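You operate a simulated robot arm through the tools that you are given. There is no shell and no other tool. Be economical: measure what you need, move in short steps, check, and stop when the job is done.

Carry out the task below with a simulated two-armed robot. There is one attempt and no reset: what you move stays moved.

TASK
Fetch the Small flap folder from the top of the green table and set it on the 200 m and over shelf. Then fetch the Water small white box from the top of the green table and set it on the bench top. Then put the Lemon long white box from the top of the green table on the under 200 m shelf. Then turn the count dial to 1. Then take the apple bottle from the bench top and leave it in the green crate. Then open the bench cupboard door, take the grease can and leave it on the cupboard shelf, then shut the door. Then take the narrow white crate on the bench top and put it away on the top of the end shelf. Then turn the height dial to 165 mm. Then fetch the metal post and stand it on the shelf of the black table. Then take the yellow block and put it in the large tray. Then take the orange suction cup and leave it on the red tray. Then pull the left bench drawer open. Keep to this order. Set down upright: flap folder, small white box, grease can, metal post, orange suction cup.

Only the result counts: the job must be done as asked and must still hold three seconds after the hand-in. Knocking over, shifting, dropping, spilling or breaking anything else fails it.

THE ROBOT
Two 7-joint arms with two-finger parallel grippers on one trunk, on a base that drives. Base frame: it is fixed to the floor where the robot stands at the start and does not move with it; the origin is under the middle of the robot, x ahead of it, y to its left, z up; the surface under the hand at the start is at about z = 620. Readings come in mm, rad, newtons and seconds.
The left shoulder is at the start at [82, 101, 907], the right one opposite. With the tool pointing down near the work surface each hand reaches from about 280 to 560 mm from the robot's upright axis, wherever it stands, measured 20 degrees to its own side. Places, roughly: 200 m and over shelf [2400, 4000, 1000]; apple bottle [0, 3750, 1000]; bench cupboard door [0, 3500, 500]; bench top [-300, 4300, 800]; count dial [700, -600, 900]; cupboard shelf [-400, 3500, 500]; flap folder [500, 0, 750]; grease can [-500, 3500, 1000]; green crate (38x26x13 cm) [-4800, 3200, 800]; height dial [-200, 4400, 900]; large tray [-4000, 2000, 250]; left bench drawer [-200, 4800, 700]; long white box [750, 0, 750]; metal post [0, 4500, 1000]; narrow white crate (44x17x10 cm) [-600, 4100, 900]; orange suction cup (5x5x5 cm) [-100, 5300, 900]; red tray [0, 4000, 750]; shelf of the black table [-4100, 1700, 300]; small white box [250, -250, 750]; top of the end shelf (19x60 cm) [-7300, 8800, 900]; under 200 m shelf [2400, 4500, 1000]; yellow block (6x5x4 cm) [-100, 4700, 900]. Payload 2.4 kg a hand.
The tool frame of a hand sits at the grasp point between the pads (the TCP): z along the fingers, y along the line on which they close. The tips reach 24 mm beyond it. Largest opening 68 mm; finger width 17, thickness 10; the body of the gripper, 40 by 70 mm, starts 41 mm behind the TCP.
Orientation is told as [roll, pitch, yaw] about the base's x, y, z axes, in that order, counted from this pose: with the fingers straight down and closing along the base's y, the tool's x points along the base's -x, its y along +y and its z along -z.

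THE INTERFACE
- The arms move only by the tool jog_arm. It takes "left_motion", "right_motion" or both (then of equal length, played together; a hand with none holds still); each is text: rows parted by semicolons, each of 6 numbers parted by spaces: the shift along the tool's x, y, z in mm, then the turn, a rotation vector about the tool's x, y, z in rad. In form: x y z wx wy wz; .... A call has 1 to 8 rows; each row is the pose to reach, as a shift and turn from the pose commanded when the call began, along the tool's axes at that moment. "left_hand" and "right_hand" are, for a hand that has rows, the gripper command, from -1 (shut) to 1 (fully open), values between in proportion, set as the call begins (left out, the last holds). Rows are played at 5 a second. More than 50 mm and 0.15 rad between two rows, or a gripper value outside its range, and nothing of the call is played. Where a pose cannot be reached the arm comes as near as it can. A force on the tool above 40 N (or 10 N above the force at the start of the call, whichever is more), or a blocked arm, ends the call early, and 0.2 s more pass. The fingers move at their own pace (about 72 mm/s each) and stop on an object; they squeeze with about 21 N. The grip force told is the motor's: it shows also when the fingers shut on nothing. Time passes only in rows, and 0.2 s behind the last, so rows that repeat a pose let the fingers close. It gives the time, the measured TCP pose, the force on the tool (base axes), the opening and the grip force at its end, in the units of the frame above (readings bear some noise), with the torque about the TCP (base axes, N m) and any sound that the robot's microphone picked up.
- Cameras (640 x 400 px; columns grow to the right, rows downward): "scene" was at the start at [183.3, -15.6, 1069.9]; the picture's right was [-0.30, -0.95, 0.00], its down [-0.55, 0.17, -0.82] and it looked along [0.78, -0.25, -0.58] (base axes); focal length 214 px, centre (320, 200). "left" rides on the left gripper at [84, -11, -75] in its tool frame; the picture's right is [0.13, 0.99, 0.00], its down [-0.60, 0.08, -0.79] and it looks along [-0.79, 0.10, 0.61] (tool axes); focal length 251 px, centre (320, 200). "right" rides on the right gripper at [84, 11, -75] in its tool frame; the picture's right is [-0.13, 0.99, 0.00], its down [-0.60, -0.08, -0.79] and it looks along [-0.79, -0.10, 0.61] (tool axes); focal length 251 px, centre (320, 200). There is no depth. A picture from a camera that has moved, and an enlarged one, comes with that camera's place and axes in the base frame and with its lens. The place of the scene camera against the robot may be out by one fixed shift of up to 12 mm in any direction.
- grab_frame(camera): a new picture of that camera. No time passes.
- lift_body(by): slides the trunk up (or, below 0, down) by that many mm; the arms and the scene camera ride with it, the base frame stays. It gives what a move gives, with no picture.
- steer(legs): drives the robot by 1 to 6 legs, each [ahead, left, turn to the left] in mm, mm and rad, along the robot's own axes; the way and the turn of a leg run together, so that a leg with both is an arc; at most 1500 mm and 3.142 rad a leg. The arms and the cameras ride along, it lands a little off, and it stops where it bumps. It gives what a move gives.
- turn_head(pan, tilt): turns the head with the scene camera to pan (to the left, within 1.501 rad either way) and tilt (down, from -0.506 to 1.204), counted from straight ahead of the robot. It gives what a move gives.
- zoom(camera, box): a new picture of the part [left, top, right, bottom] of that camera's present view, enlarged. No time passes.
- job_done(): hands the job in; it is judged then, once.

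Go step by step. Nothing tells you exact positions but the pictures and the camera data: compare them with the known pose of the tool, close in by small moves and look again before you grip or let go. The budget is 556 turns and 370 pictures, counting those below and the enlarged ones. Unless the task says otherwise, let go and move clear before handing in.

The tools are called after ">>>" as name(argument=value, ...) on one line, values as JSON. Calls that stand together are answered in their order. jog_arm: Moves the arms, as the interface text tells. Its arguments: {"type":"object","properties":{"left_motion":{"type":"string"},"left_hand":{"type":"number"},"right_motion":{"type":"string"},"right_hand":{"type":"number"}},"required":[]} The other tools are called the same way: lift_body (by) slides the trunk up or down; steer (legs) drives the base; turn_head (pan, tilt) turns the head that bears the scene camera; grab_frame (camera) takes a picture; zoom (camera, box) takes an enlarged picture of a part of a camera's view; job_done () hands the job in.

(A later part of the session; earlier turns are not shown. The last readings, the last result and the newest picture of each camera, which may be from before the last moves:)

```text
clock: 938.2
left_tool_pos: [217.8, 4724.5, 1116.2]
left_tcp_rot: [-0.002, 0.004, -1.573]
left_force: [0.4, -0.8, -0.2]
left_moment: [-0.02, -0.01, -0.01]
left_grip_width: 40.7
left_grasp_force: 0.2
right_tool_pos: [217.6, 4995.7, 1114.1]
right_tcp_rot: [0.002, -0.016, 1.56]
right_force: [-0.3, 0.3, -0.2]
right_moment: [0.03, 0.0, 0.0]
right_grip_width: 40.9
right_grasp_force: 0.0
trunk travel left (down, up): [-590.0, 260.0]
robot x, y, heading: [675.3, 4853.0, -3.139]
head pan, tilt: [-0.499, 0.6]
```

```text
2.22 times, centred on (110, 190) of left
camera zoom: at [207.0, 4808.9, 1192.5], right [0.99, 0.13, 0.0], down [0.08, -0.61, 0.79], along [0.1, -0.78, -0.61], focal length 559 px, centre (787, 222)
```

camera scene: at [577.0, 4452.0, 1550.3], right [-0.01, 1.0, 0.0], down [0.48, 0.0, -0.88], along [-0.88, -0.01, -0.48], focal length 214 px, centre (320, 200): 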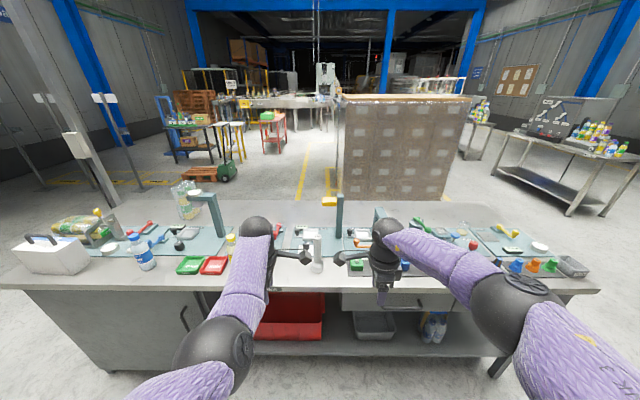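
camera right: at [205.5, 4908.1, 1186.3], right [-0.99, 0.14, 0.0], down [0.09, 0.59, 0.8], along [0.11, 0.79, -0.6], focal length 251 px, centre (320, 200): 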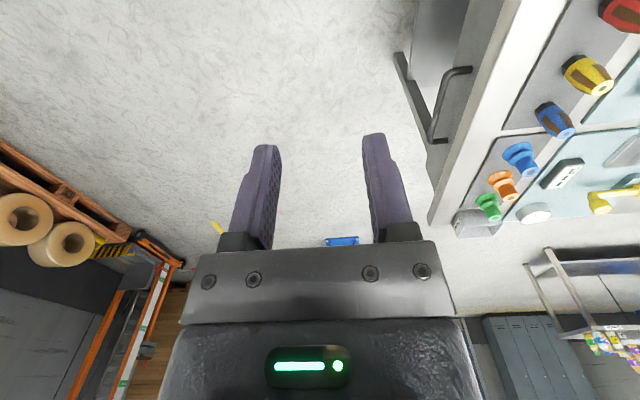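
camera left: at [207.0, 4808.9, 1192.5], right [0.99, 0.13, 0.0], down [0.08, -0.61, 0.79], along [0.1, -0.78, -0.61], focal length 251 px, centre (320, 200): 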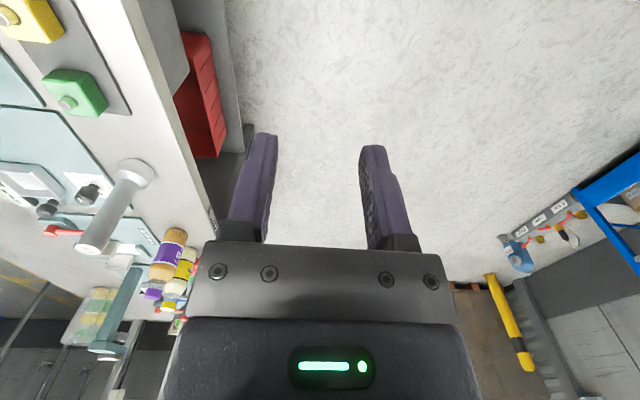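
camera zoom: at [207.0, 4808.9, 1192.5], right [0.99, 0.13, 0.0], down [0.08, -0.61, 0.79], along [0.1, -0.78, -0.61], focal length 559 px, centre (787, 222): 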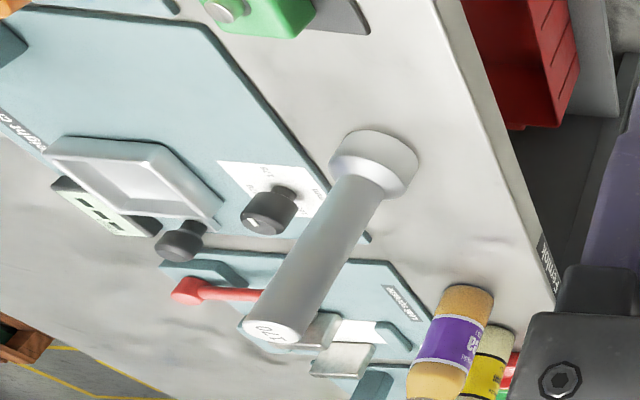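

The height dial is a black knob with a white pointer at about [-206, 4359], standing vertically on its mat by the metal post. I'll bring the right hand's camera over from the south to read it.

>>> steer(legs=[[0, 770, 0], [240, 0, 0]])

>>> grab_frame(camera="right")

>>> turn_head(pan=-0.3, tilt=0.7)

>>> grab_frame(camera="scene")

```text
clock: 943.7
left_tool_pos: [-22.7, 3952.5, 1116.4]
left_tcp_rot: [-0.004, 0.005, -1.568]
left_force: [-0.4, -0.7, -0.5]
left_moment: [-0.03, -0.04, -0.02]
left_grip_width: 40.8
left_grasp_force: 0.0
right_tool_pos: [-22.6, 4220.9, 1114.4]
right_tcp_rot: [-0.001, -0.015, 1.564]
right_force: [-0.4, 0.7, 0.4]
right_moment: [0.01, -0.03, 0.01]
right_grip_width: 40.8
right_grasp_force: 0.0
trunk travel left (down, up): [-590.0, 260.0]
robot x, y, heading: [435.7, 4082.2, -3.135]
head pan, tilt: [-0.499, 0.6]
```

```text
142 pictures are left
camera right: at [-35.3, 4134.7, 1185.9], right [-0.99, 0.14, 0.0], down [0.08, 0.59, 0.8], along [0.11, 0.79, -0.6], focal length 251 px, centre (320, 200)
```

right: 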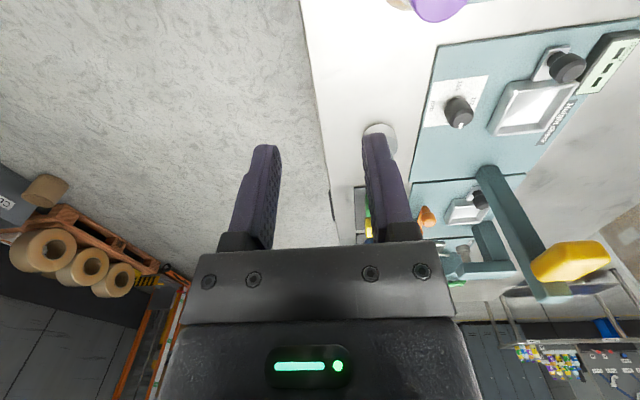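

```text
clock: 944.5
left_tool_pos: [-21.1, 3953.3, 1116.0]
left_tcp_rot: [-0.001, 0.006, -1.568]
left_force: [0.4, 0.8, -0.1]
left_moment: [-0.02, -0.01, -0.02]
left_grip_width: 40.8
left_grasp_force: 0.0
right_tool_pos: [-22.6, 4220.6, 1113.0]
right_tcp_rot: [0.0, -0.017, 1.564]
right_force: [0.0, 0.0, -0.3]
right_moment: [0.01, -0.02, -0.02]
right_grip_width: 40.9
right_grasp_force: 0.0
trunk travel left (down, up): [-590.0, 260.0]
robot x, y, heading: [434.5, 4086.9, -3.131]
head pan, tilt: [-0.3, 0.7]
```

```text
141 pictures are left
camera scene: at [344.2, 4118.4, 1532.6], right [0.29, 0.96, 0.0], down [0.62, -0.19, -0.76], along [-0.73, 0.22, -0.64], focal length 214 px, centre (320, 200)
```

scene: 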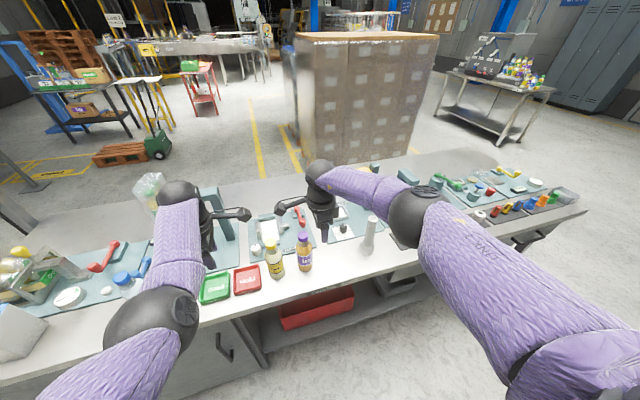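

>>> zoom(camera="right", box=[400, 60, 520, 150])

>>> zoom(camera="scene", box=[320, 210, 400, 270])

```text
4.44 times, centred on (460, 105) of right
camera zoom: at [-34.5, 4134.7, 1186.3], right [-0.99, 0.14, 0.0], down [0.08, 0.59, 0.8], along [0.11, 0.79, -0.6], focal length 1118 px, centre (-302, 622)
```

zoom: 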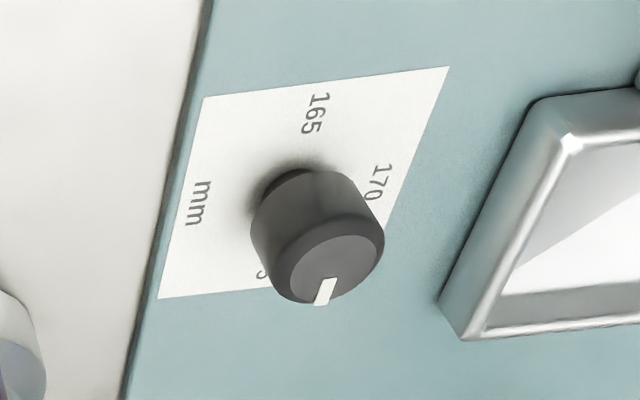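

```text
6.67 times, centred on (360, 240) of scene
camera zoom: at [344.2, 4118.4, 1532.6], right [0.29, 0.96, 0.0], down [0.62, -0.19, -0.76], along [-0.73, 0.22, -0.64], focal length 1430 px, centre (53, -67)
```

zoom: 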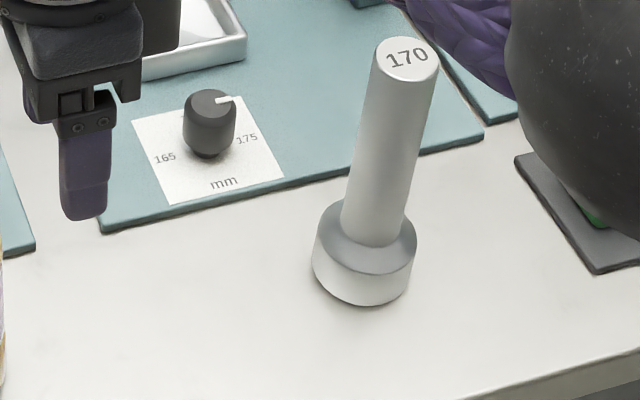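

The dial has 165 on the south side, 170 west, and 175 north where the pointer is now. It needs a half-turn counter‑clockwise (seen from above), in two 90° grips. Positioning the right hand over the knob at about [-198, 4368].

>>> steer(legs=[[0, -145, -0.008], [110, 0, 0]])

>>> jog_arm(right_motion="0 20 30 0 0 0; 0 40 60 0 0 0; 0 60 90 0 0 0; 0 60 110 0 0 0", right_hand=1)

>>> grab_frame(camera="right")

>>> grab_frame(camera="scene")

```text
clock: 946.6
left_tool_pos: [-131.1, 4100.5, 1115.5]
left_tcp_rot: [0.001, 0.005, -1.574]
left_force: [-0.1, 1.0, 0.0]
left_moment: [-0.01, -0.01, -0.01]
left_grip_width: 40.8
left_grasp_force: 0.1
right_tool_pos: [-131.0, 4369.9, 1111.7]
right_tcp_rot: [0.0, -0.016, 1.558]
right_force: [-0.4, -0.8, -0.6]
right_moment: [-0.02, -0.02, 0.03]
right_grip_width: 40.8
right_grasp_force: 0.1
trunk travel left (down, up): [-590.0, 260.0]
robot x, y, heading: [327.2, 4231.2, -3.138]
head pan, tilt: [-0.3, 0.7]
```

```text
clock: 947.6
left_tool_pos: [-130.0, 4101.6, 1117.6]
left_tcp_rot: [-0.001, 0.004, -1.573]
left_force: [-0.2, 0.9, 0.2]
left_moment: [-0.03, 0.0, 0.01]
left_grip_width: 40.9
left_grasp_force: 0.0
right_tool_pos: [-119.2, 4369.9, 1042.9]
right_tcp_rot: [0.002, -0.014, 1.558]
right_force: [-0.9, -0.6, -0.3]
right_moment: [-0.02, -0.03, 0.0]
right_grip_width: 68.0
right_grasp_force: 0.1
right hand out of reach, approached as far as the arm can: row 1, 2, 3, 4
trunk travel left (down, up): [-590.0, 260.0]
robot x, y, heading: [327.1, 4230.1, -3.147]
head pan, tilt: [-0.3, 0.7]
```

```text
138 pictures are left
camera right: at [-132.0, 4283.7, 1116.3], right [-0.99, 0.14, 0.0], down [0.09, 0.59, 0.8], along [0.11, 0.79, -0.6], focal length 251 px, centre (320, 200)
```

right: 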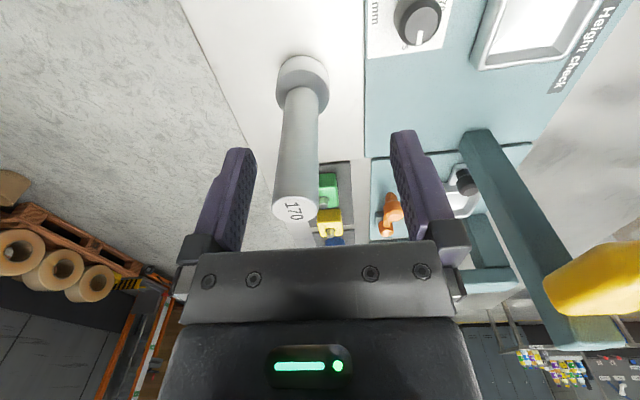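

```text
137 pictures are left
camera scene: at [235.9, 4266.2, 1532.6], right [0.29, 0.96, 0.0], down [0.62, -0.19, -0.76], along [-0.73, 0.22, -0.64], focal length 214 px, centre (320, 200)
```

scene: 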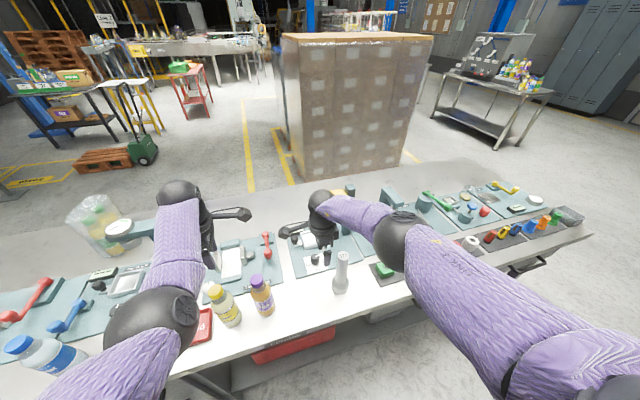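

The trunk is too high for a good reach here. I'll back off, lower the trunk, raise the hands relative to it, and re-approach.

>>> jog_arm(right_motion="0 -10 -30 0 0 0; 0 -20 -60 0 0 0")

>>> steer(legs=[[-350, 0, 0]])

>>> lift_body(by=-290)

>>> jog_arm(right_motion="0 10 -40 0 0 0; 0 20 -80 0 0 0; 0 25 -120 0 0 0; 0 30 -160 0 0 0; 0 35 -200 0 0 0; 0 40 -240 0 0 0", left_motion="0 0 -40 0 0 0; 0 0 -80 0 0 0; 0 0 -120 0 0 0; 0 0 -160 0 0 0; 0 0 -200 0 0 0; 0 0 -240 0 0 0")

```text
clock: 948.2
left_tool_pos: [-131.7, 4099.9, 1115.6]
left_tcp_rot: [-0.003, 0.004, -1.573]
left_force: [-0.9, -0.6, 0.0]
left_moment: [0.0, -0.01, 0.0]
left_grip_width: 40.9
left_grasp_force: 0.2
right_tool_pos: [-98.1, 4370.0, 1103.9]
right_tcp_rot: [0.003, -0.015, 1.559]
right_force: [0.7, 0.5, 0.1]
right_moment: [-0.03, 0.01, 0.0]
right_grip_width: 68.2
right_grasp_force: 0.1
trunk travel left (down, up): [-590.0, 260.0]
robot x, y, heading: [324.2, 4227.9, -3.14]
head pan, tilt: [-0.3, 0.7]
```

```text
clock: 950.5
left_tool_pos: [223.6, 4099.0, 1117.3]
left_tcp_rot: [-0.002, 0.003, -1.566]
left_force: [-0.5, -0.5, -0.2]
left_moment: [0.01, 0.0, -0.01]
left_grip_width: 40.4
left_grasp_force: 0.1
right_tool_pos: [252.8, 4369.3, 1102.7]
right_tcp_rot: [0.002, -0.017, 1.568]
right_force: [0.0, 0.0, 0.0]
right_moment: [0.04, 0.02, 0.01]
right_grip_width: 68.3
right_grasp_force: 0.1
trunk travel left (down, up): [-590.0, 260.0]
robot x, y, heading: [680.7, 4228.0, -3.135]
head pan, tilt: [-0.3, 0.7]
```

```text
clock: 953.4
left_tool_pos: [224.2, 4099.5, 825.1]
left_tcp_rot: [-0.001, 0.004, -1.566]
left_force: [-1.2, 0.3, 0.2]
left_moment: [0.01, 0.01, -0.02]
left_grip_width: 40.5
left_grasp_force: 0.1
right_tool_pos: [252.7, 4368.6, 814.2]
right_tcp_rot: [0.002, -0.015, 1.567]
right_force: [0.6, -0.2, -1.1]
right_moment: [-0.01, -0.02, -0.02]
right_grip_width: 68.0
right_grasp_force: 0.0
trunk travel left (down, up): [-300.0, 550.0]
robot x, y, heading: [676.9, 4231.0, -3.128]
head pan, tilt: [-0.3, 0.7]
```

```text
clock: 954.8
left_tool_pos: [212.5, 4095.5, 1070.9]
left_tcp_rot: [-0.002, 0.007, -1.566]
left_force: [0.8, -0.4, -0.6]
left_moment: [0.05, -0.01, 0.03]
left_grip_width: 41.0
left_grasp_force: 0.0
left hand out of reach, approached as far as the arm can: row 3, 4, 5, 6
right_tool_pos: [214.3, 4365.8, 1054.0]
right_tcp_rot: [-0.001, -0.016, 1.567]
right_force: [0.2, -0.5, -0.3]
right_moment: [0.0, 0.0, 0.03]
right_grip_width: 68.2
right_grasp_force: 0.0
trunk travel left (down, up): [-300.0, 550.0]
robot x, y, heading: [679.5, 4231.7, -3.129]
head pan, tilt: [-0.3, 0.7]
```

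>>> steer(legs=[[360, 0, -0.008]])

>>> jog_arm(right_motion="0 15 20 0 0 0; 0 30 50 0 0 0; 0 42 70 0 0 0")

>>> grab_frame(camera="right")

>>> grab_frame(camera="scene")

```text
clock: 957.1
left_tool_pos: [-148.0, 4093.6, 1070.0]
left_tcp_rot: [-0.002, 0.005, -1.569]
left_force: [0.0, -0.2, -0.2]
left_moment: [0.0, 0.01, -0.01]
left_grip_width: 40.9
left_grasp_force: 0.0
right_tool_pos: [-145.9, 4365.2, 1053.9]
right_tcp_rot: [0.002, -0.015, 1.564]
right_force: [1.0, 0.6, -0.3]
right_moment: [-0.02, 0.02, 0.02]
right_grip_width: 67.8
right_grasp_force: 0.1
trunk travel left (down, up): [-300.0, 550.0]
robot x, y, heading: [321.2, 4226.9, -3.134]
head pan, tilt: [-0.3, 0.7]
```

```text
clock: 957.9
left_tool_pos: [-148.1, 4095.0, 1070.5]
left_tcp_rot: [-0.003, 0.007, -1.57]
left_force: [-0.2, 0.5, -0.6]
left_moment: [0.01, 0.0, 0.04]
left_grip_width: 40.6
left_grasp_force: 0.0
right_tool_pos: [-185.6, 4366.5, 985.0]
right_tcp_rot: [0.004, -0.015, 1.564]
right_force: [-0.2, -0.1, -0.6]
right_moment: [-0.01, 0.01, 0.0]
right_grip_width: 68.0
right_grasp_force: 0.1
trunk travel left (down, up): [-300.0, 550.0]
robot x, y, heading: [316.8, 4228.1, -3.136]
head pan, tilt: [-0.3, 0.7]
```

```text
136 pictures are left
camera right: at [-197.8, 4279.9, 1057.8], right [-0.99, 0.14, 0.0], down [0.08, 0.59, 0.8], along [0.11, 0.8, -0.6], focal length 251 px, centre (320, 200)
```

right: 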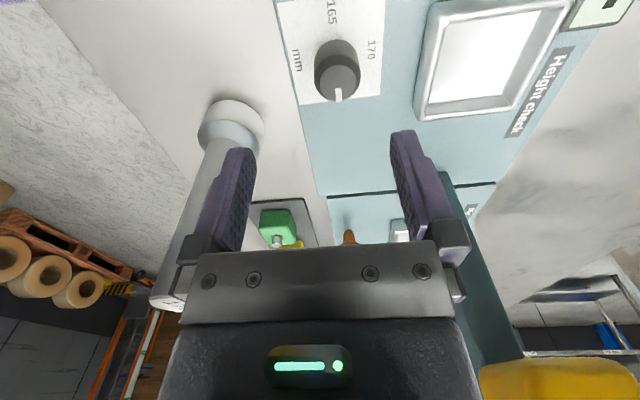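

```text
135 pictures are left
camera scene: at [194.3, 4263.5, 1240.9], right [0.29, 0.96, 0.0], down [0.62, -0.19, -0.76], along [-0.73, 0.22, -0.64], focal length 214 px, centre (320, 200)
```

scene: 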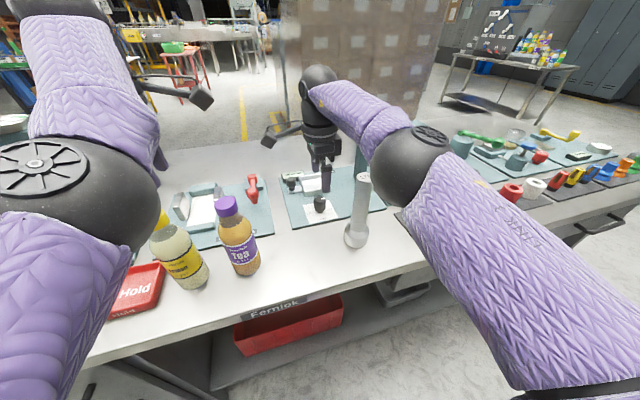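

The knob top is at about [-198, 4367, 887]. I'll centre and descend over it.

>>> jog_arm(right_motion="0 12 30 0 0 0; 0 12 60 0 0 0; 0 12 85 0 0 0; 0 12 98 0 0 0; 0 12 98 0 0 0")

>>> grab_frame(camera="right")

```text
clock: 959.1
left_tool_pos: [-148.3, 4094.3, 1072.3]
left_tcp_rot: [-0.002, 0.005, -1.569]
left_force: [-0.7, -0.1, -0.1]
left_moment: [0.0, 0.02, 0.01]
left_grip_width: 40.7
left_grasp_force: 0.0
right_tool_pos: [-190.9, 4368.5, 885.1]
right_tcp_rot: [0.001, -0.015, 1.564]
right_force: [0.3, -0.2, 0.1]
right_moment: [0.02, -0.01, -0.01]
right_grip_width: 68.4
right_grasp_force: 0.0
right hand out of reach, approached as far as the arm can: row 1, 2, 3, 4, 5
trunk travel left (down, up): [-300.0, 550.0]
robot x, y, heading: [319.6, 4225.0, -3.133]
head pan, tilt: [-0.3, 0.7]
```

```text
134 pictures are left
camera right: at [-203.5, 4282.4, 958.9], right [-0.99, 0.14, 0.0], down [0.08, 0.59, 0.8], along [0.11, 0.8, -0.6], focal length 251 px, centre (320, 200)
```

right: 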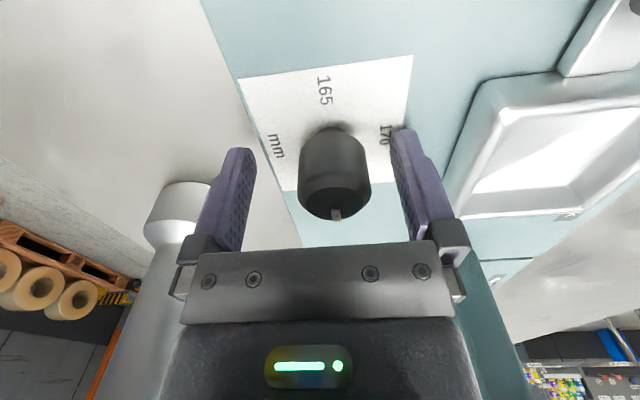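

>>> steer(legs=[[8, 0, 0]])

>>> jog_arm(right_motion="0 0 0 0 0 0; 0 0 0 0 0 0; 0 0 0 0 0 0; 0 0 0 0 0 0", right_hand=-1)

>>> jog_arm(right_motion="0 0 0 0 0 -0.14; 0 0 0 0 0 -0.28; 0 0 0 0 0 -0.42; 0 0 0 0 0 -0.56; 0 0 0 0 0 -0.7; 0 0 0 0 0 -0.84; 0 0 0 0 0 -0.98; 0 0 0 0 0 -1.12")

>>> grab_frame(camera="right")

```text
clock: 959.9
left_tool_pos: [-157.5, 4093.4, 1071.5]
left_tcp_rot: [-0.001, 0.007, -1.568]
left_force: [0.3, -0.2, -0.1]
left_moment: [0.0, 0.02, -0.01]
left_grip_width: 40.7
left_grasp_force: 0.0
right_tool_pos: [-200.0, 4368.6, 886.5]
right_tcp_rot: [0.002, -0.017, 1.563]
right_force: [-0.2, 0.0, 0.4]
right_moment: [0.03, 0.0, 0.0]
right_grip_width: 68.1
right_grasp_force: 0.0
trunk travel left (down, up): [-300.0, 550.0]
robot x, y, heading: [309.3, 4228.3, -3.13]
head pan, tilt: [-0.3, 0.7]
```

```text
clock: 960.9
left_tool_pos: [-154.8, 4094.4, 1072.3]
left_tcp_rot: [-0.004, 0.004, -1.571]
left_force: [0.6, 1.6, 0.7]
left_moment: [0.01, 0.02, 0.02]
left_grip_width: 40.6
left_grasp_force: 0.1
right_tool_pos: [-196.9, 4369.1, 885.3]
right_tcp_rot: [-0.002, -0.016, 1.565]
right_force: [23.6, -2.4, -11.9]
right_moment: [0.0, -0.53, -0.04]
right_grip_width: 31.8
right_grasp_force: 44.3
trunk travel left (down, up): [-300.0, 550.0]
robot x, y, heading: [312.3, 4229.1, -3.134]
head pan, tilt: [-0.3, 0.7]
```

```text
clock: 961.9
left_tool_pos: [-155.3, 4093.2, 1071.7]
left_tcp_rot: [-0.004, 0.007, -1.568]
left_force: [0.4, -0.5, -0.8]
left_moment: [0.0, -0.02, 0.04]
left_grip_width: 41.0
left_grasp_force: 0.1
right_tool_pos: [-196.5, 4368.9, 885.5]
right_tcp_rot: [-0.011, -0.012, 2.125]
right_force: [10.6, -1.2, 1.2]
right_moment: [0.32, -0.3, -0.01]
right_grip_width: 31.7
right_grasp_force: 44.9
trunk travel left (down, up): [-300.0, 550.0]
robot x, y, heading: [312.3, 4226.6, -3.133]
head pan, tilt: [-0.3, 0.7]
stopped in row 5 (right hand): the force on the tool passed its limit at 40 N (the readings are from after the stop); the commanded pose is now the measured one
```

```text
133 pictures are left
camera right: at [-163.5, 4289.0, 959.3], right [-0.91, -0.41, -0.01], down [-0.25, 0.54, 0.8], along [-0.33, 0.73, -0.6], focal length 251 px, centre (320, 200)
```

right: 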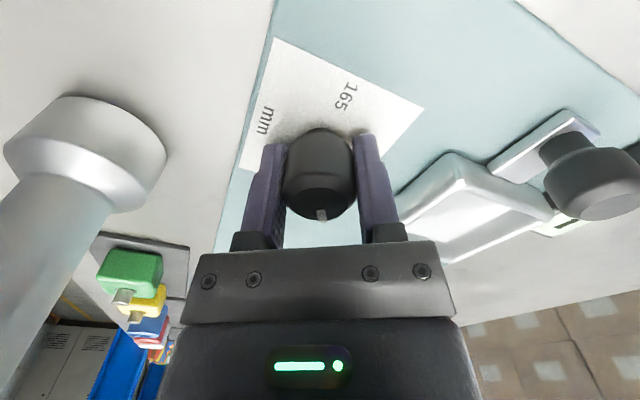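

The knob turns with the hand. Continuing in stages.

>>> jog_arm(right_motion="0 0 0 0 0 -0.12; 0 0 0 0 0 -0.24; 0 0 0 0 0 -0.36; 0 0 0 0 0 -0.48; 0 0 0 0 0 -0.6; 0 0 0 0 0 -0.72; 0 0 0 0 0 -0.84; 0 0 0 0 0 -0.96")

>>> grab_frame(camera="right")

```text
clock: 963.7
left_tool_pos: [-153.8, 4095.2, 1071.8]
left_tcp_rot: [-0.002, 0.005, -1.568]
left_force: [-0.6, -0.4, 0.0]
left_moment: [0.0, -0.01, 0.01]
left_grip_width: 40.9
left_grasp_force: 0.1
right_tool_pos: [-198.1, 4369.0, 885.9]
right_tcp_rot: [-0.015, -0.003, 3.088]
right_force: [16.3, -1.0, -1.9]
right_moment: [-0.33, 0.83, 0.03]
right_grip_width: 31.5
right_grasp_force: 44.6
trunk travel left (down, up): [-300.0, 550.0]
robot x, y, heading: [308.2, 4229.3, -3.133]
head pan, tilt: [-0.3, 0.7]
```

```text
132 pictures are left
camera right: at [-115.1, 4350.8, 960.2], right [-0.18, -0.98, -0.01], down [-0.6, 0.1, 0.8], along [-0.78, 0.15, -0.61], focal length 251 px, centre (320, 200)
```

right: 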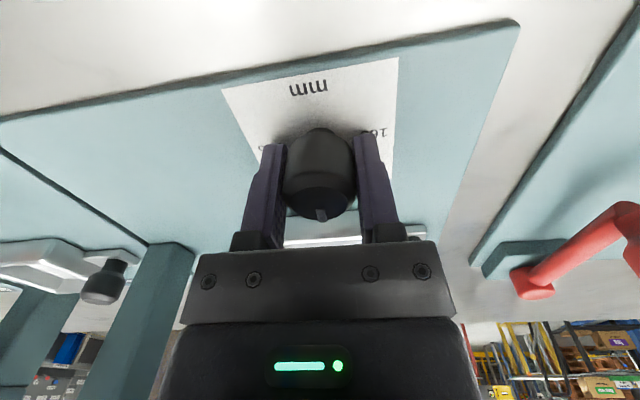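

The pointer is at 170 now. I'll try to continue without regripping.

>>> jog_arm(right_motion="0 0 0 0 0 -0.12; 0 0 0 0 0 -0.24; 0 0 0 0 0 -0.36; 0 0 0 0 0 -0.48; 0 0 0 0 0 -0.6; 0 0 0 0 0 -0.72; 0 0 0 0 0 -0.84; 0 0 0 0 0 -0.96")

>>> grab_frame(camera="right")

```text
clock: 964.6
left_tool_pos: [-158.8, 4091.9, 1070.0]
left_tcp_rot: [0.001, 0.005, -1.564]
left_force: [0.3, -0.9, 0.5]
left_moment: [0.01, -0.01, 0.0]
left_grip_width: 40.8
left_grasp_force: 0.2
right_tool_pos: [-196.0, 4368.8, 886.1]
right_tcp_rot: [-0.009, -0.015, -2.875]
right_force: [-16.0, -3.7, -14.2]
right_moment: [-0.54, 1.19, 0.02]
right_grip_width: 31.3
right_grasp_force: 44.3
right hand out of reach, approached as far as the arm can: row 2, 3, 4
trunk travel left (down, up): [-300.0, 550.0]
robot x, y, heading: [313.3, 4228.9, -3.13]
head pan, tilt: [-0.3, 0.7]
stopped in row 4 (right hand): the force on the tool passed its limit at 50 N (the readings are from after the stop); the commanded pose is now the measured one
```

```text
131 pictures are left
camera right: at [-111.0, 4379.1, 959.3], right [0.14, -0.99, -0.01], down [-0.59, -0.09, 0.8], along [-0.8, -0.1, -0.6], focal length 251 px, centre (320, 200)
```

right: 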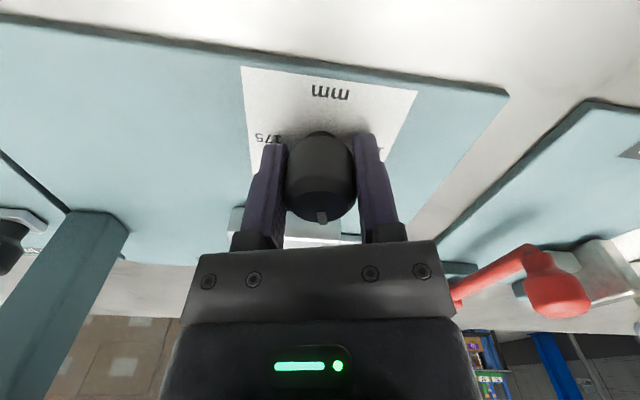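

Turned about 106° so far. I'll open, rotate the hand back, regrip and turn the remaining 74°.

>>> jog_arm(right_motion="0 0 0 0 0 0; 0 0 0 0 0 0; 0 0 -40 0 0 0; 0 0 -40 0 0 0.14; 0 0 -40 0 0 0.28; 0 0 -40 0 0 0.42; 0 0 -40 0 0 0.56; 0 0 -40 0 0 0.7", right_hand=1)

>>> jog_arm(right_motion="0 0 0 0 0 0.14; 0 0 0 0 0 0.28; 0 0 0 0 0 0.42; 0 0 0 0 0 0.56; 0 0 0 0 0 0.7; 0 0 0 0 0 0.75")

>>> grab_frame(camera="right")

```text
clock: 966.4
left_tool_pos: [-157.3, 4093.5, 1071.6]
left_tcp_rot: [-0.002, 0.005, -1.566]
left_force: [-0.1, 0.0, -0.1]
left_moment: [-0.01, 0.0, -0.02]
left_grip_width: 40.8
left_grasp_force: 0.1
right_tool_pos: [-192.2, 4369.4, 929.5]
right_tcp_rot: [-0.001, -0.018, 2.705]
right_force: [0.4, 0.5, -0.6]
right_moment: [0.0, 0.0, -0.02]
right_grip_width: 67.8
right_grasp_force: 0.0
trunk travel left (down, up): [-300.0, 550.0]
robot x, y, heading: [310.8, 4229.5, -3.136]
head pan, tilt: [-0.3, 0.7]
```

```text
clock: 967.8
left_tool_pos: [-156.7, 4093.1, 1071.3]
left_tcp_rot: [-0.003, 0.004, -1.567]
left_force: [0.7, 0.3, -0.3]
left_moment: [-0.02, -0.04, 0.0]
left_grip_width: 41.0
left_grasp_force: 0.0
right_tool_pos: [-191.6, 4368.7, 928.4]
right_tcp_rot: [0.01, -0.014, 1.956]
right_force: [0.7, -0.9, 0.6]
right_moment: [-0.01, -0.01, -0.01]
right_grip_width: 68.0
right_grasp_force: 0.0
trunk travel left (down, up): [-300.0, 550.0]
robot x, y, heading: [306.1, 4231.5, -3.139]
head pan, tilt: [-0.3, 0.7]
```

```text
130 pictures are left
camera right: at [-170.0, 4286.1, 1001.9], right [-0.97, -0.25, 0.01], down [-0.14, 0.58, 0.8], along [-0.21, 0.77, -0.6], focal length 251 px, centre (320, 200)
```

right: 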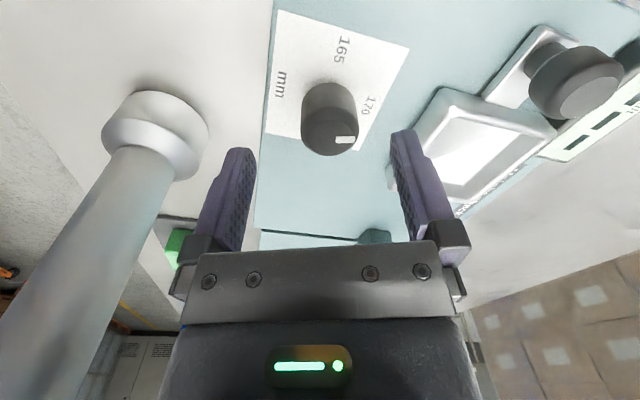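

The pointer is at about 170, so roughly 90° remain. I'll rotate the hand back a little more, lower, grip and turn.

>>> jog_arm(right_motion="0 0 0 0 0 0.13; 0 0 0 0 0 0.26; 0 0 0 0 0 0.39; 0 0 0 0 0 0.42")

>>> jog_arm(right_motion="0 6 20 0 0 0; 0 6 42 0 0 0; 0 6 42 0 0 0")

>>> grab_frame(camera="right")

```text
clock: 968.8
left_tool_pos: [-157.0, 4092.3, 1070.4]
left_tcp_rot: [-0.002, 0.006, -1.564]
left_force: [-1.0, 0.6, -0.8]
left_moment: [0.0, -0.01, -0.01]
left_grip_width: 40.5
left_grasp_force: 0.0
right_tool_pos: [-191.5, 4371.5, 929.3]
right_tcp_rot: [0.015, -0.008, 1.535]
right_force: [-0.2, 0.3, -0.2]
right_moment: [-0.03, 0.01, -0.01]
right_grip_width: 68.2
right_grasp_force: 0.0
trunk travel left (down, up): [-300.0, 550.0]
robot x, y, heading: [312.9, 4229.2, -3.133]
head pan, tilt: [-0.3, 0.7]
```

```text
clock: 969.6
left_tool_pos: [-156.8, 4093.0, 1070.8]
left_tcp_rot: [-0.001, 0.006, -1.565]
left_force: [-0.1, -0.5, -0.4]
left_moment: [-0.02, 0.0, 0.0]
left_grip_width: 40.9
left_grasp_force: 0.1
right_tool_pos: [-197.1, 4370.8, 885.9]
right_tcp_rot: [0.016, -0.009, 1.539]
right_force: [-0.5, -0.8, 0.7]
right_moment: [-0.04, 0.01, -0.04]
right_grip_width: 67.9
right_grasp_force: 0.1
trunk travel left (down, up): [-300.0, 550.0]
robot x, y, heading: [307.5, 4228.4, -3.133]
head pan, tilt: [-0.3, 0.7]
```

```text
129 pictures are left
camera right: at [-211.2, 4285.3, 959.2], right [-0.99, 0.16, 0.02], down [0.11, 0.59, 0.8], along [0.12, 0.79, -0.6], focal length 251 px, centre (320, 200)
```

right: 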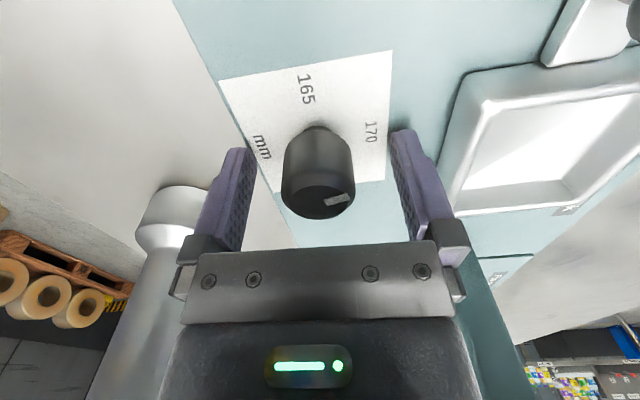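

The pointer is 10–15° past 170, so about 1.31 rad remain. Grip and turn in stages.

>>> jog_arm(right_motion="0 0 0 0 0 0; 0 0 0 0 0 0; 0 0 0 0 0 0; 0 0 0 0 0 0", right_hand=-1)

>>> jog_arm(right_motion="0 0 0 0 0 -0.12; 0 0 0 0 0 -0.24; 0 0 0 0 0 -0.36; 0 0 0 0 0 -0.48; 0 0 0 0 0 -0.6; 0 0 0 0 0 -0.66")

>>> jog_arm(right_motion="0 0 0 0 0 -0.12; 0 0 0 0 0 -0.24; 0 0 0 0 0 -0.36; 0 0 0 0 0 -0.48; 0 0 0 0 0 -0.6; 0 0 0 0 0 -0.65")

>>> grab_frame(camera="right")

```text
clock: 970.6
left_tool_pos: [-156.2, 4092.4, 1071.8]
left_tcp_rot: [-0.001, 0.005, -1.567]
left_force: [0.0, 0.2, 1.0]
left_moment: [0.0, 0.02, 0.03]
left_grip_width: 40.4
left_grasp_force: 0.0
right_tool_pos: [-196.4, 4371.6, 886.2]
right_tcp_rot: [0.015, -0.01, 1.537]
right_force: [7.8, -1.4, -5.0]
right_moment: [-0.04, -0.35, 0.02]
right_grip_width: 31.5
right_grasp_force: 44.7
trunk travel left (down, up): [-300.0, 550.0]
robot x, y, heading: [307.7, 4229.0, -3.137]
head pan, tilt: [-0.3, 0.7]
```

```text
clock: 972.0
left_tool_pos: [-156.5, 4093.8, 1070.4]
left_tcp_rot: [-0.001, 0.005, -1.566]
left_force: [-0.3, -0.9, 1.0]
left_moment: [0.0, 0.02, -0.03]
left_grip_width: 40.7
left_grasp_force: 0.2
right_tool_pos: [-198.2, 4369.7, 885.6]
right_tcp_rot: [0.008, -0.016, 2.198]
right_force: [7.7, 0.2, -13.6]
right_moment: [-0.56, -0.21, -0.04]
right_grip_width: 31.6
right_grasp_force: 45.1
trunk travel left (down, up): [-300.0, 550.0]
robot x, y, heading: [311.8, 4227.1, -3.133]
head pan, tilt: [-0.3, 0.7]
```

```text
clock: 973.4
left_tool_pos: [-157.0, 4092.2, 1070.7]
left_tcp_rot: [0.001, 0.004, -1.565]
left_force: [0.2, -0.8, 0.4]
left_moment: [-0.03, -0.06, -0.03]
left_grip_width: 40.8
left_grasp_force: 0.0
right_tool_pos: [-198.3, 4370.5, 885.7]
right_tcp_rot: [-0.005, -0.016, 2.852]
right_force: [6.0, -11.3, -22.9]
right_moment: [0.0, 0.67, -0.06]
right_grip_width: 31.5
right_grasp_force: 44.5
trunk travel left (down, up): [-300.0, 550.0]
robot x, y, heading: [313.3, 4231.2, -3.132]
head pan, tilt: [-0.3, 0.7]
```

```text
128 pictures are left
camera right: at [-121.5, 4332.8, 958.7], right [-0.41, -0.91, 0.0], down [-0.54, 0.24, 0.8], along [-0.73, 0.33, -0.6], focal length 251 px, centre (320, 200)
```

right: 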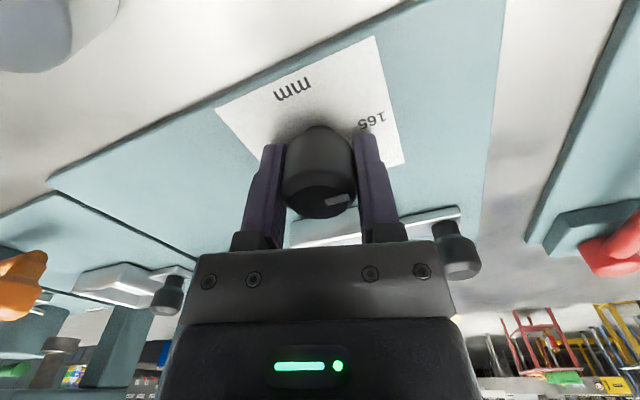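

>>> jog_arm(right_motion="0 0 0 0 0 0; 0 0 0 0 0 0; 0 0 -40 0 0 0; 0 0 -70 0 0 0; 0 0 -70 0 0 0.14; 0 0 -70 0 0 0.28; 0 0 -70 0 0 0.42; 0 0 -70 0 0 0.5", right_hand=1)

>>> zoom(camera="right", box=[240, 0, 440, 160])

>>> zoom(camera="scene", box=[290, 180, 350, 230])

```text
clock: 975.2
left_tool_pos: [-156.7, 4093.1, 1070.9]
left_tcp_rot: [-0.003, 0.005, -1.566]
left_force: [0.0, 0.3, 0.0]
left_moment: [0.0, -0.01, -0.01]
left_grip_width: 40.7
left_grasp_force: 0.1
right_tool_pos: [-197.6, 4370.3, 956.1]
right_tcp_rot: [0.005, -0.017, 2.346]
right_force: [0.1, -0.8, 1.0]
right_moment: [0.0, 0.02, -0.01]
right_grip_width: 68.0
right_grasp_force: 0.1
trunk travel left (down, up): [-300.0, 550.0]
robot x, y, heading: [314.1, 4229.0, -3.125]
head pan, tilt: [-0.3, 0.7]
```

```text
2.50 times, centred on (340, 80) of right
camera zoom: at [-146.1, 4300.0, 1029.3], right [-0.8, -0.6, 0.01], down [-0.35, 0.48, 0.8], along [-0.49, 0.64, -0.6], focal length 629 px, centre (270, 500)
```

zoom: 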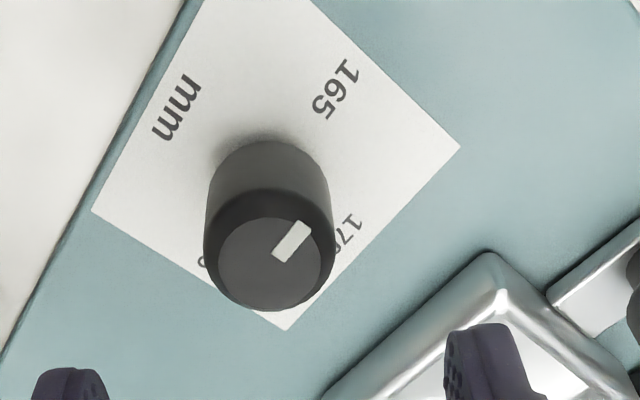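

```text
8.00 times, centred on (320, 205) of scene
camera zoom: at [185.2, 4263.2, 1240.9], right [0.29, 0.96, 0.0], down [0.62, -0.18, -0.76], along [-0.73, 0.22, -0.64], focal length 1716 px, centre (320, 160)
```

zoom: 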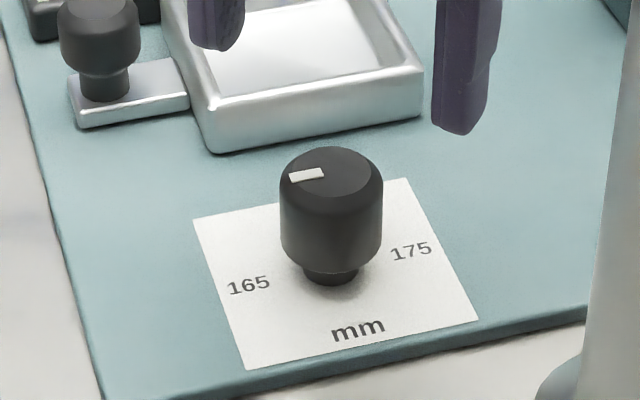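

The pointer lines up with 165. Next the metal post, which must go on a low shelf, so I'll use the right hand tilted forward. I'll back off and re-orient it.

>>> jog_arm(right_motion="0 0 -40 0 0 0; 0 0 -80 0 0 0")

>>> steer(legs=[[-420, 0, 0]])

>>> jog_arm(right_motion="0 0 0 0 0 -0.14; 0 0 0 0 0 -0.28; 0 0 0 0 0 -0.42; 0 0 0 0 0 -0.56; 0 0 0 0 0 -0.7; 0 0 0 0 0 -0.8")

>>> jog_arm(right_motion="-12 0 10 0 -0.14 0; -24 0 20 0 -0.28 0; -36 0 30 0 -0.42 0; -48 0 40 0 -0.56 0; -60 0 50 0 -0.7 0; -70 0 60 0 -0.84 0; -80 0 60 0 -0.98 0; -80 0 60 0 -1.04 0")

```text
clock: 975.8
left_tool_pos: [-157.1, 4093.1, 1071.7]
left_tcp_rot: [-0.002, 0.006, -1.566]
left_force: [-0.2, -0.6, 0.1]
left_moment: [-0.02, 0.03, 0.0]
left_grip_width: 40.6
left_grasp_force: 0.0
right_tool_pos: [-190.8, 4371.9, 1027.2]
right_tcp_rot: [0.005, -0.015, 2.348]
right_force: [1.0, 1.0, -0.5]
right_moment: [-0.02, -0.02, 0.01]
right_grip_width: 68.3
right_grasp_force: 0.1
right hand out of reach, approached as far as the arm can: row 2
trunk travel left (down, up): [-300.0, 550.0]
robot x, y, heading: [311.4, 4229.0, -3.133]
head pan, tilt: [-0.3, 0.7]
```

```text
clock: 978.4
left_tool_pos: [272.1, 4094.9, 1070.9]
left_tcp_rot: [-0.001, 0.004, -1.558]
left_force: [-0.3, -0.4, -0.5]
left_moment: [0.0, 0.0, -0.02]
left_grip_width: 41.0
left_grasp_force: 0.0
right_tool_pos: [235.6, 4372.4, 1026.9]
right_tcp_rot: [0.005, -0.018, 2.356]
right_force: [-0.1, 0.0, 0.6]
right_moment: [-0.03, 0.02, 0.01]
right_grip_width: 68.1
right_grasp_force: 0.0
trunk travel left (down, up): [-300.0, 550.0]
robot x, y, heading: [735.1, 4231.6, -3.125]
head pan, tilt: [-0.3, 0.7]
```

```text
clock: 979.8
left_tool_pos: [271.5, 4095.6, 1070.7]
left_tcp_rot: [-0.001, 0.004, -1.558]
left_force: [-0.8, -0.5, -0.4]
left_moment: [-0.01, 0.01, -0.01]
left_grip_width: 40.9
left_grasp_force: 0.1
right_tool_pos: [232.0, 4371.5, 1032.7]
right_tcp_rot: [-0.01, -0.04, -3.133]
right_force: [0.0, -0.2, 0.6]
right_moment: [0.0, -0.02, 0.02]
right_grip_width: 68.0
right_grasp_force: 0.0
right hand out of reach, approached as far as the arm can: row 6
trunk travel left (down, up): [-300.0, 550.0]
robot x, y, heading: [738.0, 4234.9, -3.124]
head pan, tilt: [-0.3, 0.7]
```

```text
clock: 981.6
left_tool_pos: [273.0, 4094.3, 1071.0]
left_tcp_rot: [-0.002, 0.006, -1.559]
left_force: [-0.1, -0.3, -0.2]
left_moment: [0.03, 0.0, -0.02]
left_grip_width: 40.7
left_grasp_force: 0.2
right_tool_pos: [154.9, 4371.6, 968.4]
right_tcp_rot: [-0.014, -1.057, -3.113]
right_force: [0.5, -0.1, 0.4]
right_moment: [-0.03, 0.01, -0.02]
right_grip_width: 68.0
right_grasp_force: 0.0
trunk travel left (down, up): [-300.0, 550.0]
robot x, y, heading: [739.6, 4233.5, -3.124]
head pan, tilt: [-0.3, 0.7]
```

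>>> grab_frame(camera="right")

>>> turn_head(pan=-0.4, tilt=0.6)

>>> grab_frame(camera="scene")

```text
125 pictures are left
camera right: at [260.5, 4360.8, 930.6], right [-0.05, -0.99, 0.11], down [0.39, 0.08, 0.92], along [-0.92, 0.09, 0.39], focal length 251 px, centre (320, 200)
```

right: 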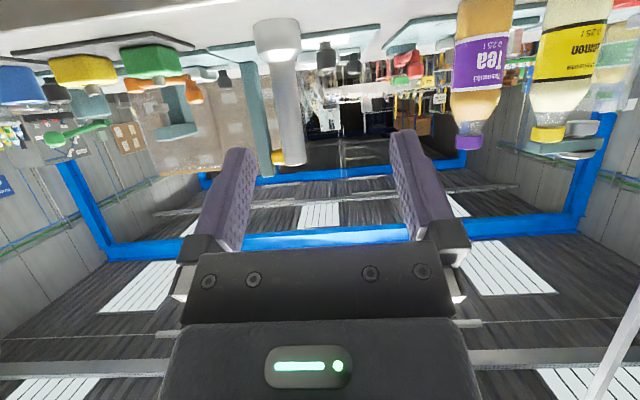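

```text
clock: 982.3
left_tool_pos: [271.5, 4095.6, 1071.6]
left_tcp_rot: [-0.001, 0.004, -1.559]
left_force: [-0.5, 0.7, 0.0]
left_moment: [0.01, 0.01, 0.0]
left_grip_width: 41.2
left_grasp_force: 0.1
right_tool_pos: [155.5, 4371.5, 967.3]
right_tcp_rot: [-0.015, -1.055, -3.112]
right_force: [-0.5, -0.5, -0.9]
right_moment: [0.0, -0.04, 0.01]
right_grip_width: 67.9
right_grasp_force: 0.1
trunk travel left (down, up): [-300.0, 550.0]
robot x, y, heading: [735.2, 4233.3, -3.119]
head pan, tilt: [-0.4, 0.6]
```

```text
124 pictures are left
camera scene: at [611.8, 4277.0, 1249.5], right [0.37, 0.93, 0.0], down [0.52, -0.21, -0.82], along [-0.77, 0.31, -0.57], focal length 214 px, centre (320, 200)
```

scene: 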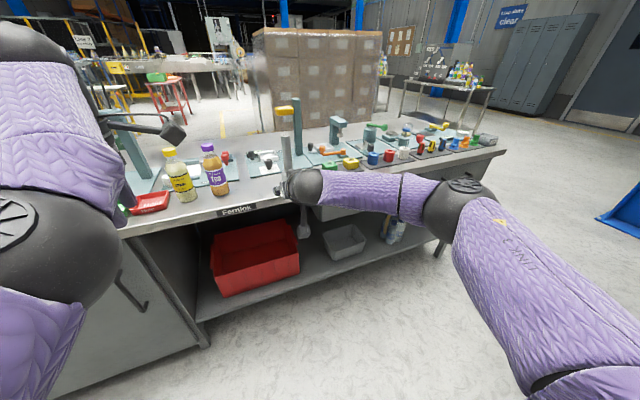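

The post's axis is at y≈4425. I'll align and drive towards it with the fingers open at z≈968.

>>> steer(legs=[[0, -41, -0.02], [190, 0, 0]])

>>> grab_frame(camera="right")

```text
clock: 984.3
left_tool_pos: [77.0, 4146.7, 1071.2]
left_tcp_rot: [-0.002, 0.005, -1.58]
left_force: [0.7, 0.7, -0.3]
left_moment: [-0.02, 0.03, 0.01]
left_grip_width: 40.9
left_grasp_force: 0.1
right_tool_pos: [-33.4, 4425.2, 967.9]
right_tcp_rot: [-0.018, -1.056, -3.134]
right_force: [0.5, 0.9, 0.3]
right_moment: [0.01, 0.05, -0.02]
right_grip_width: 68.1
right_grasp_force: 0.1
trunk travel left (down, up): [-300.0, 550.0]
robot x, y, heading: [545.5, 4273.0, 3.14]
head pan, tilt: [-0.4, 0.6]
```

```text
123 pictures are left
camera right: at [72.2, 4412.8, 930.5], right [-0.07, -0.99, 0.1], down [0.39, 0.07, 0.92], along [-0.92, 0.11, 0.38], focal length 251 px, centre (320, 200)
```

right: 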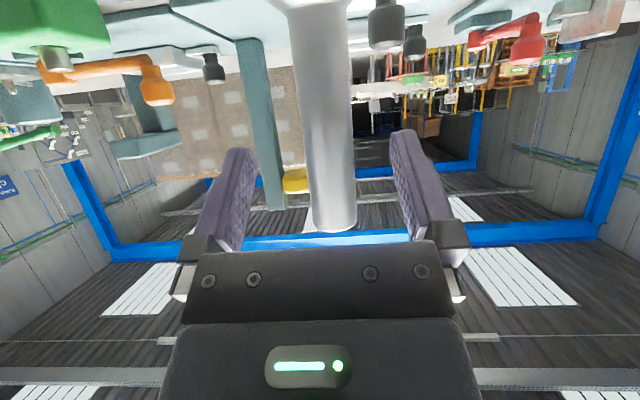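

>>> steer(legs=[[66, 3, 0]])

>>> grab_frame(camera="right")

>>> zoom(camera="scene", box=[200, 80, 400, 230])

```text
clock: 985.3
left_tool_pos: [11.4, 4144.0, 1071.1]
left_tcp_rot: [-0.002, 0.004, -1.579]
left_force: [-0.1, 0.0, 0.3]
left_moment: [0.01, -0.01, -0.01]
left_grip_width: 40.8
left_grasp_force: 0.0
right_tool_pos: [-98.6, 4422.4, 967.0]
right_tcp_rot: [-0.016, -1.056, -3.135]
right_force: [0.6, 0.8, 0.1]
right_moment: [-0.01, 0.1, 0.0]
right_grip_width: 67.8
right_grasp_force: 0.2
trunk travel left (down, up): [-300.0, 550.0]
robot x, y, heading: [478.8, 4273.8, 3.135]
head pan, tilt: [-0.4, 0.6]
```

```text
122 pictures are left
camera right: at [6.1, 4410.0, 930.6], right [-0.07, -0.99, 0.1], down [0.39, 0.07, 0.92], along [-0.92, 0.11, 0.39], focal length 251 px, centre (320, 200)
```

right: 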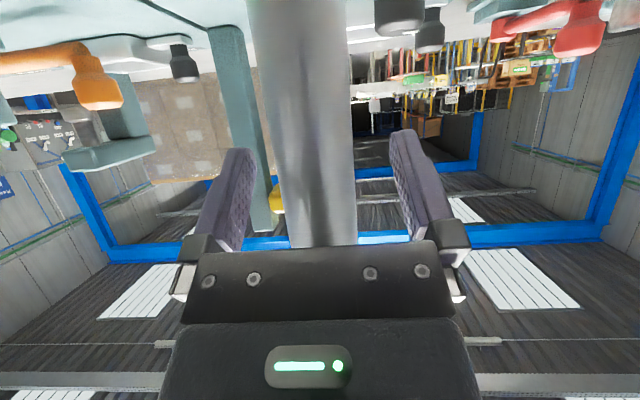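

```text
2.67 times, centred on (300, 155) of scene
camera zoom: at [355.1, 4318.5, 1249.5], right [0.39, 0.92, 0.0], down [0.52, -0.22, -0.82], along [-0.76, 0.32, -0.57], focal length 572 px, centre (373, 320)
```

zoom: 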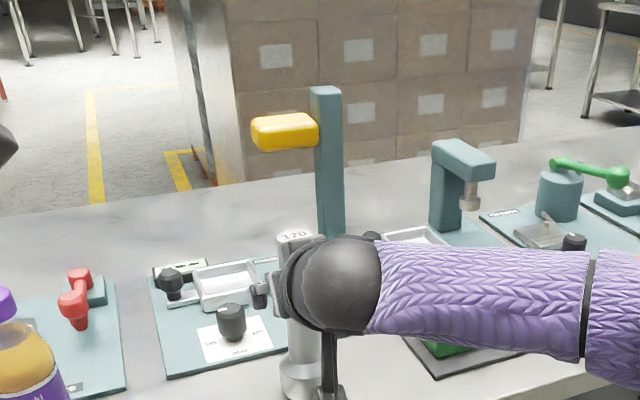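

The post is between the fingers. Closing and lifting.

>>> jog_arm(right_motion="0 0 0 0 0 0; 0 0 0 0 0 0; 0 0 0 0 0 0; 0 0 0 0 0 0", right_hand=-1)

>>> lift_body(by=60)

>>> grab_frame(camera="right")

>>> zoom(camera="scene", box=[200, 80, 400, 230])

```text
clock: 986.3
left_tool_pos: [12.1, 4143.7, 1071.5]
left_tcp_rot: [-0.001, 0.006, -1.58]
left_force: [0.7, -0.1, -0.5]
left_moment: [0.01, 0.04, -0.02]
left_grip_width: 40.7
left_grasp_force: 0.1
right_tool_pos: [-99.1, 4421.7, 967.2]
right_tcp_rot: [-0.015, -1.057, -3.134]
right_force: [0.8, 0.9, 1.5]
right_moment: [0.03, 0.1, 0.01]
right_grip_width: 32.0
right_grasp_force: 21.1
trunk travel left (down, up): [-300.0, 550.0]
robot x, y, heading: [480.6, 4275.0, 3.137]
head pan, tilt: [-0.4, 0.6]
```

```text
clock: 987.3
left_tool_pos: [11.3, 4143.6, 1130.8]
left_tcp_rot: [0.0, 0.007, -1.58]
left_force: [0.0, -0.6, -0.5]
left_moment: [-0.01, 0.01, 0.03]
left_grip_width: 41.0
left_grasp_force: 0.1
right_tool_pos: [-98.9, 4422.5, 1026.0]
right_tcp_rot: [-0.019, -1.054, -3.133]
right_force: [-0.2, -1.0, -3.9]
right_moment: [-0.14, 0.0, 0.03]
right_grip_width: 32.2
right_grasp_force: 20.9
trunk travel left (down, up): [-360.0, 490.0]
robot x, y, heading: [478.5, 4273.2, 3.138]
head pan, tilt: [-0.4, 0.6]
```

```text
120 pictures are left
camera right: at [5.7, 4410.2, 990.0], right [-0.07, -0.99, 0.1], down [0.39, 0.07, 0.92], along [-0.92, 0.11, 0.38], focal length 251 px, centre (320, 200)
```

right: 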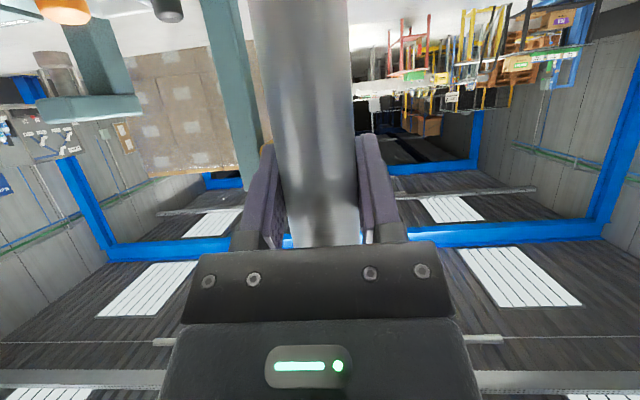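

```text
2.67 times, centred on (300, 155) of scene
camera zoom: at [365.6, 4318.7, 1310.0], right [0.39, 0.92, 0.0], down [0.52, -0.22, -0.82], along [-0.76, 0.32, -0.57], focal length 572 px, centre (373, 320)
```

zoom: 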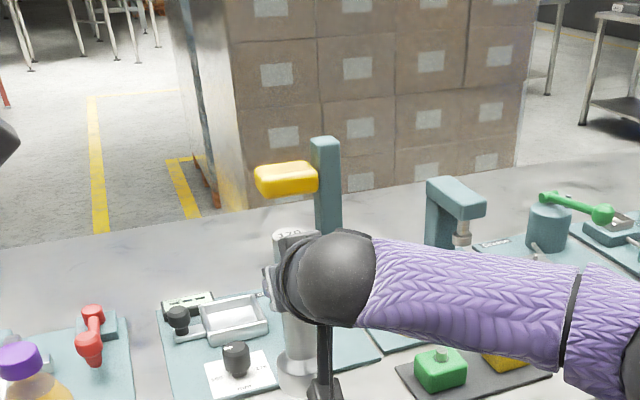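

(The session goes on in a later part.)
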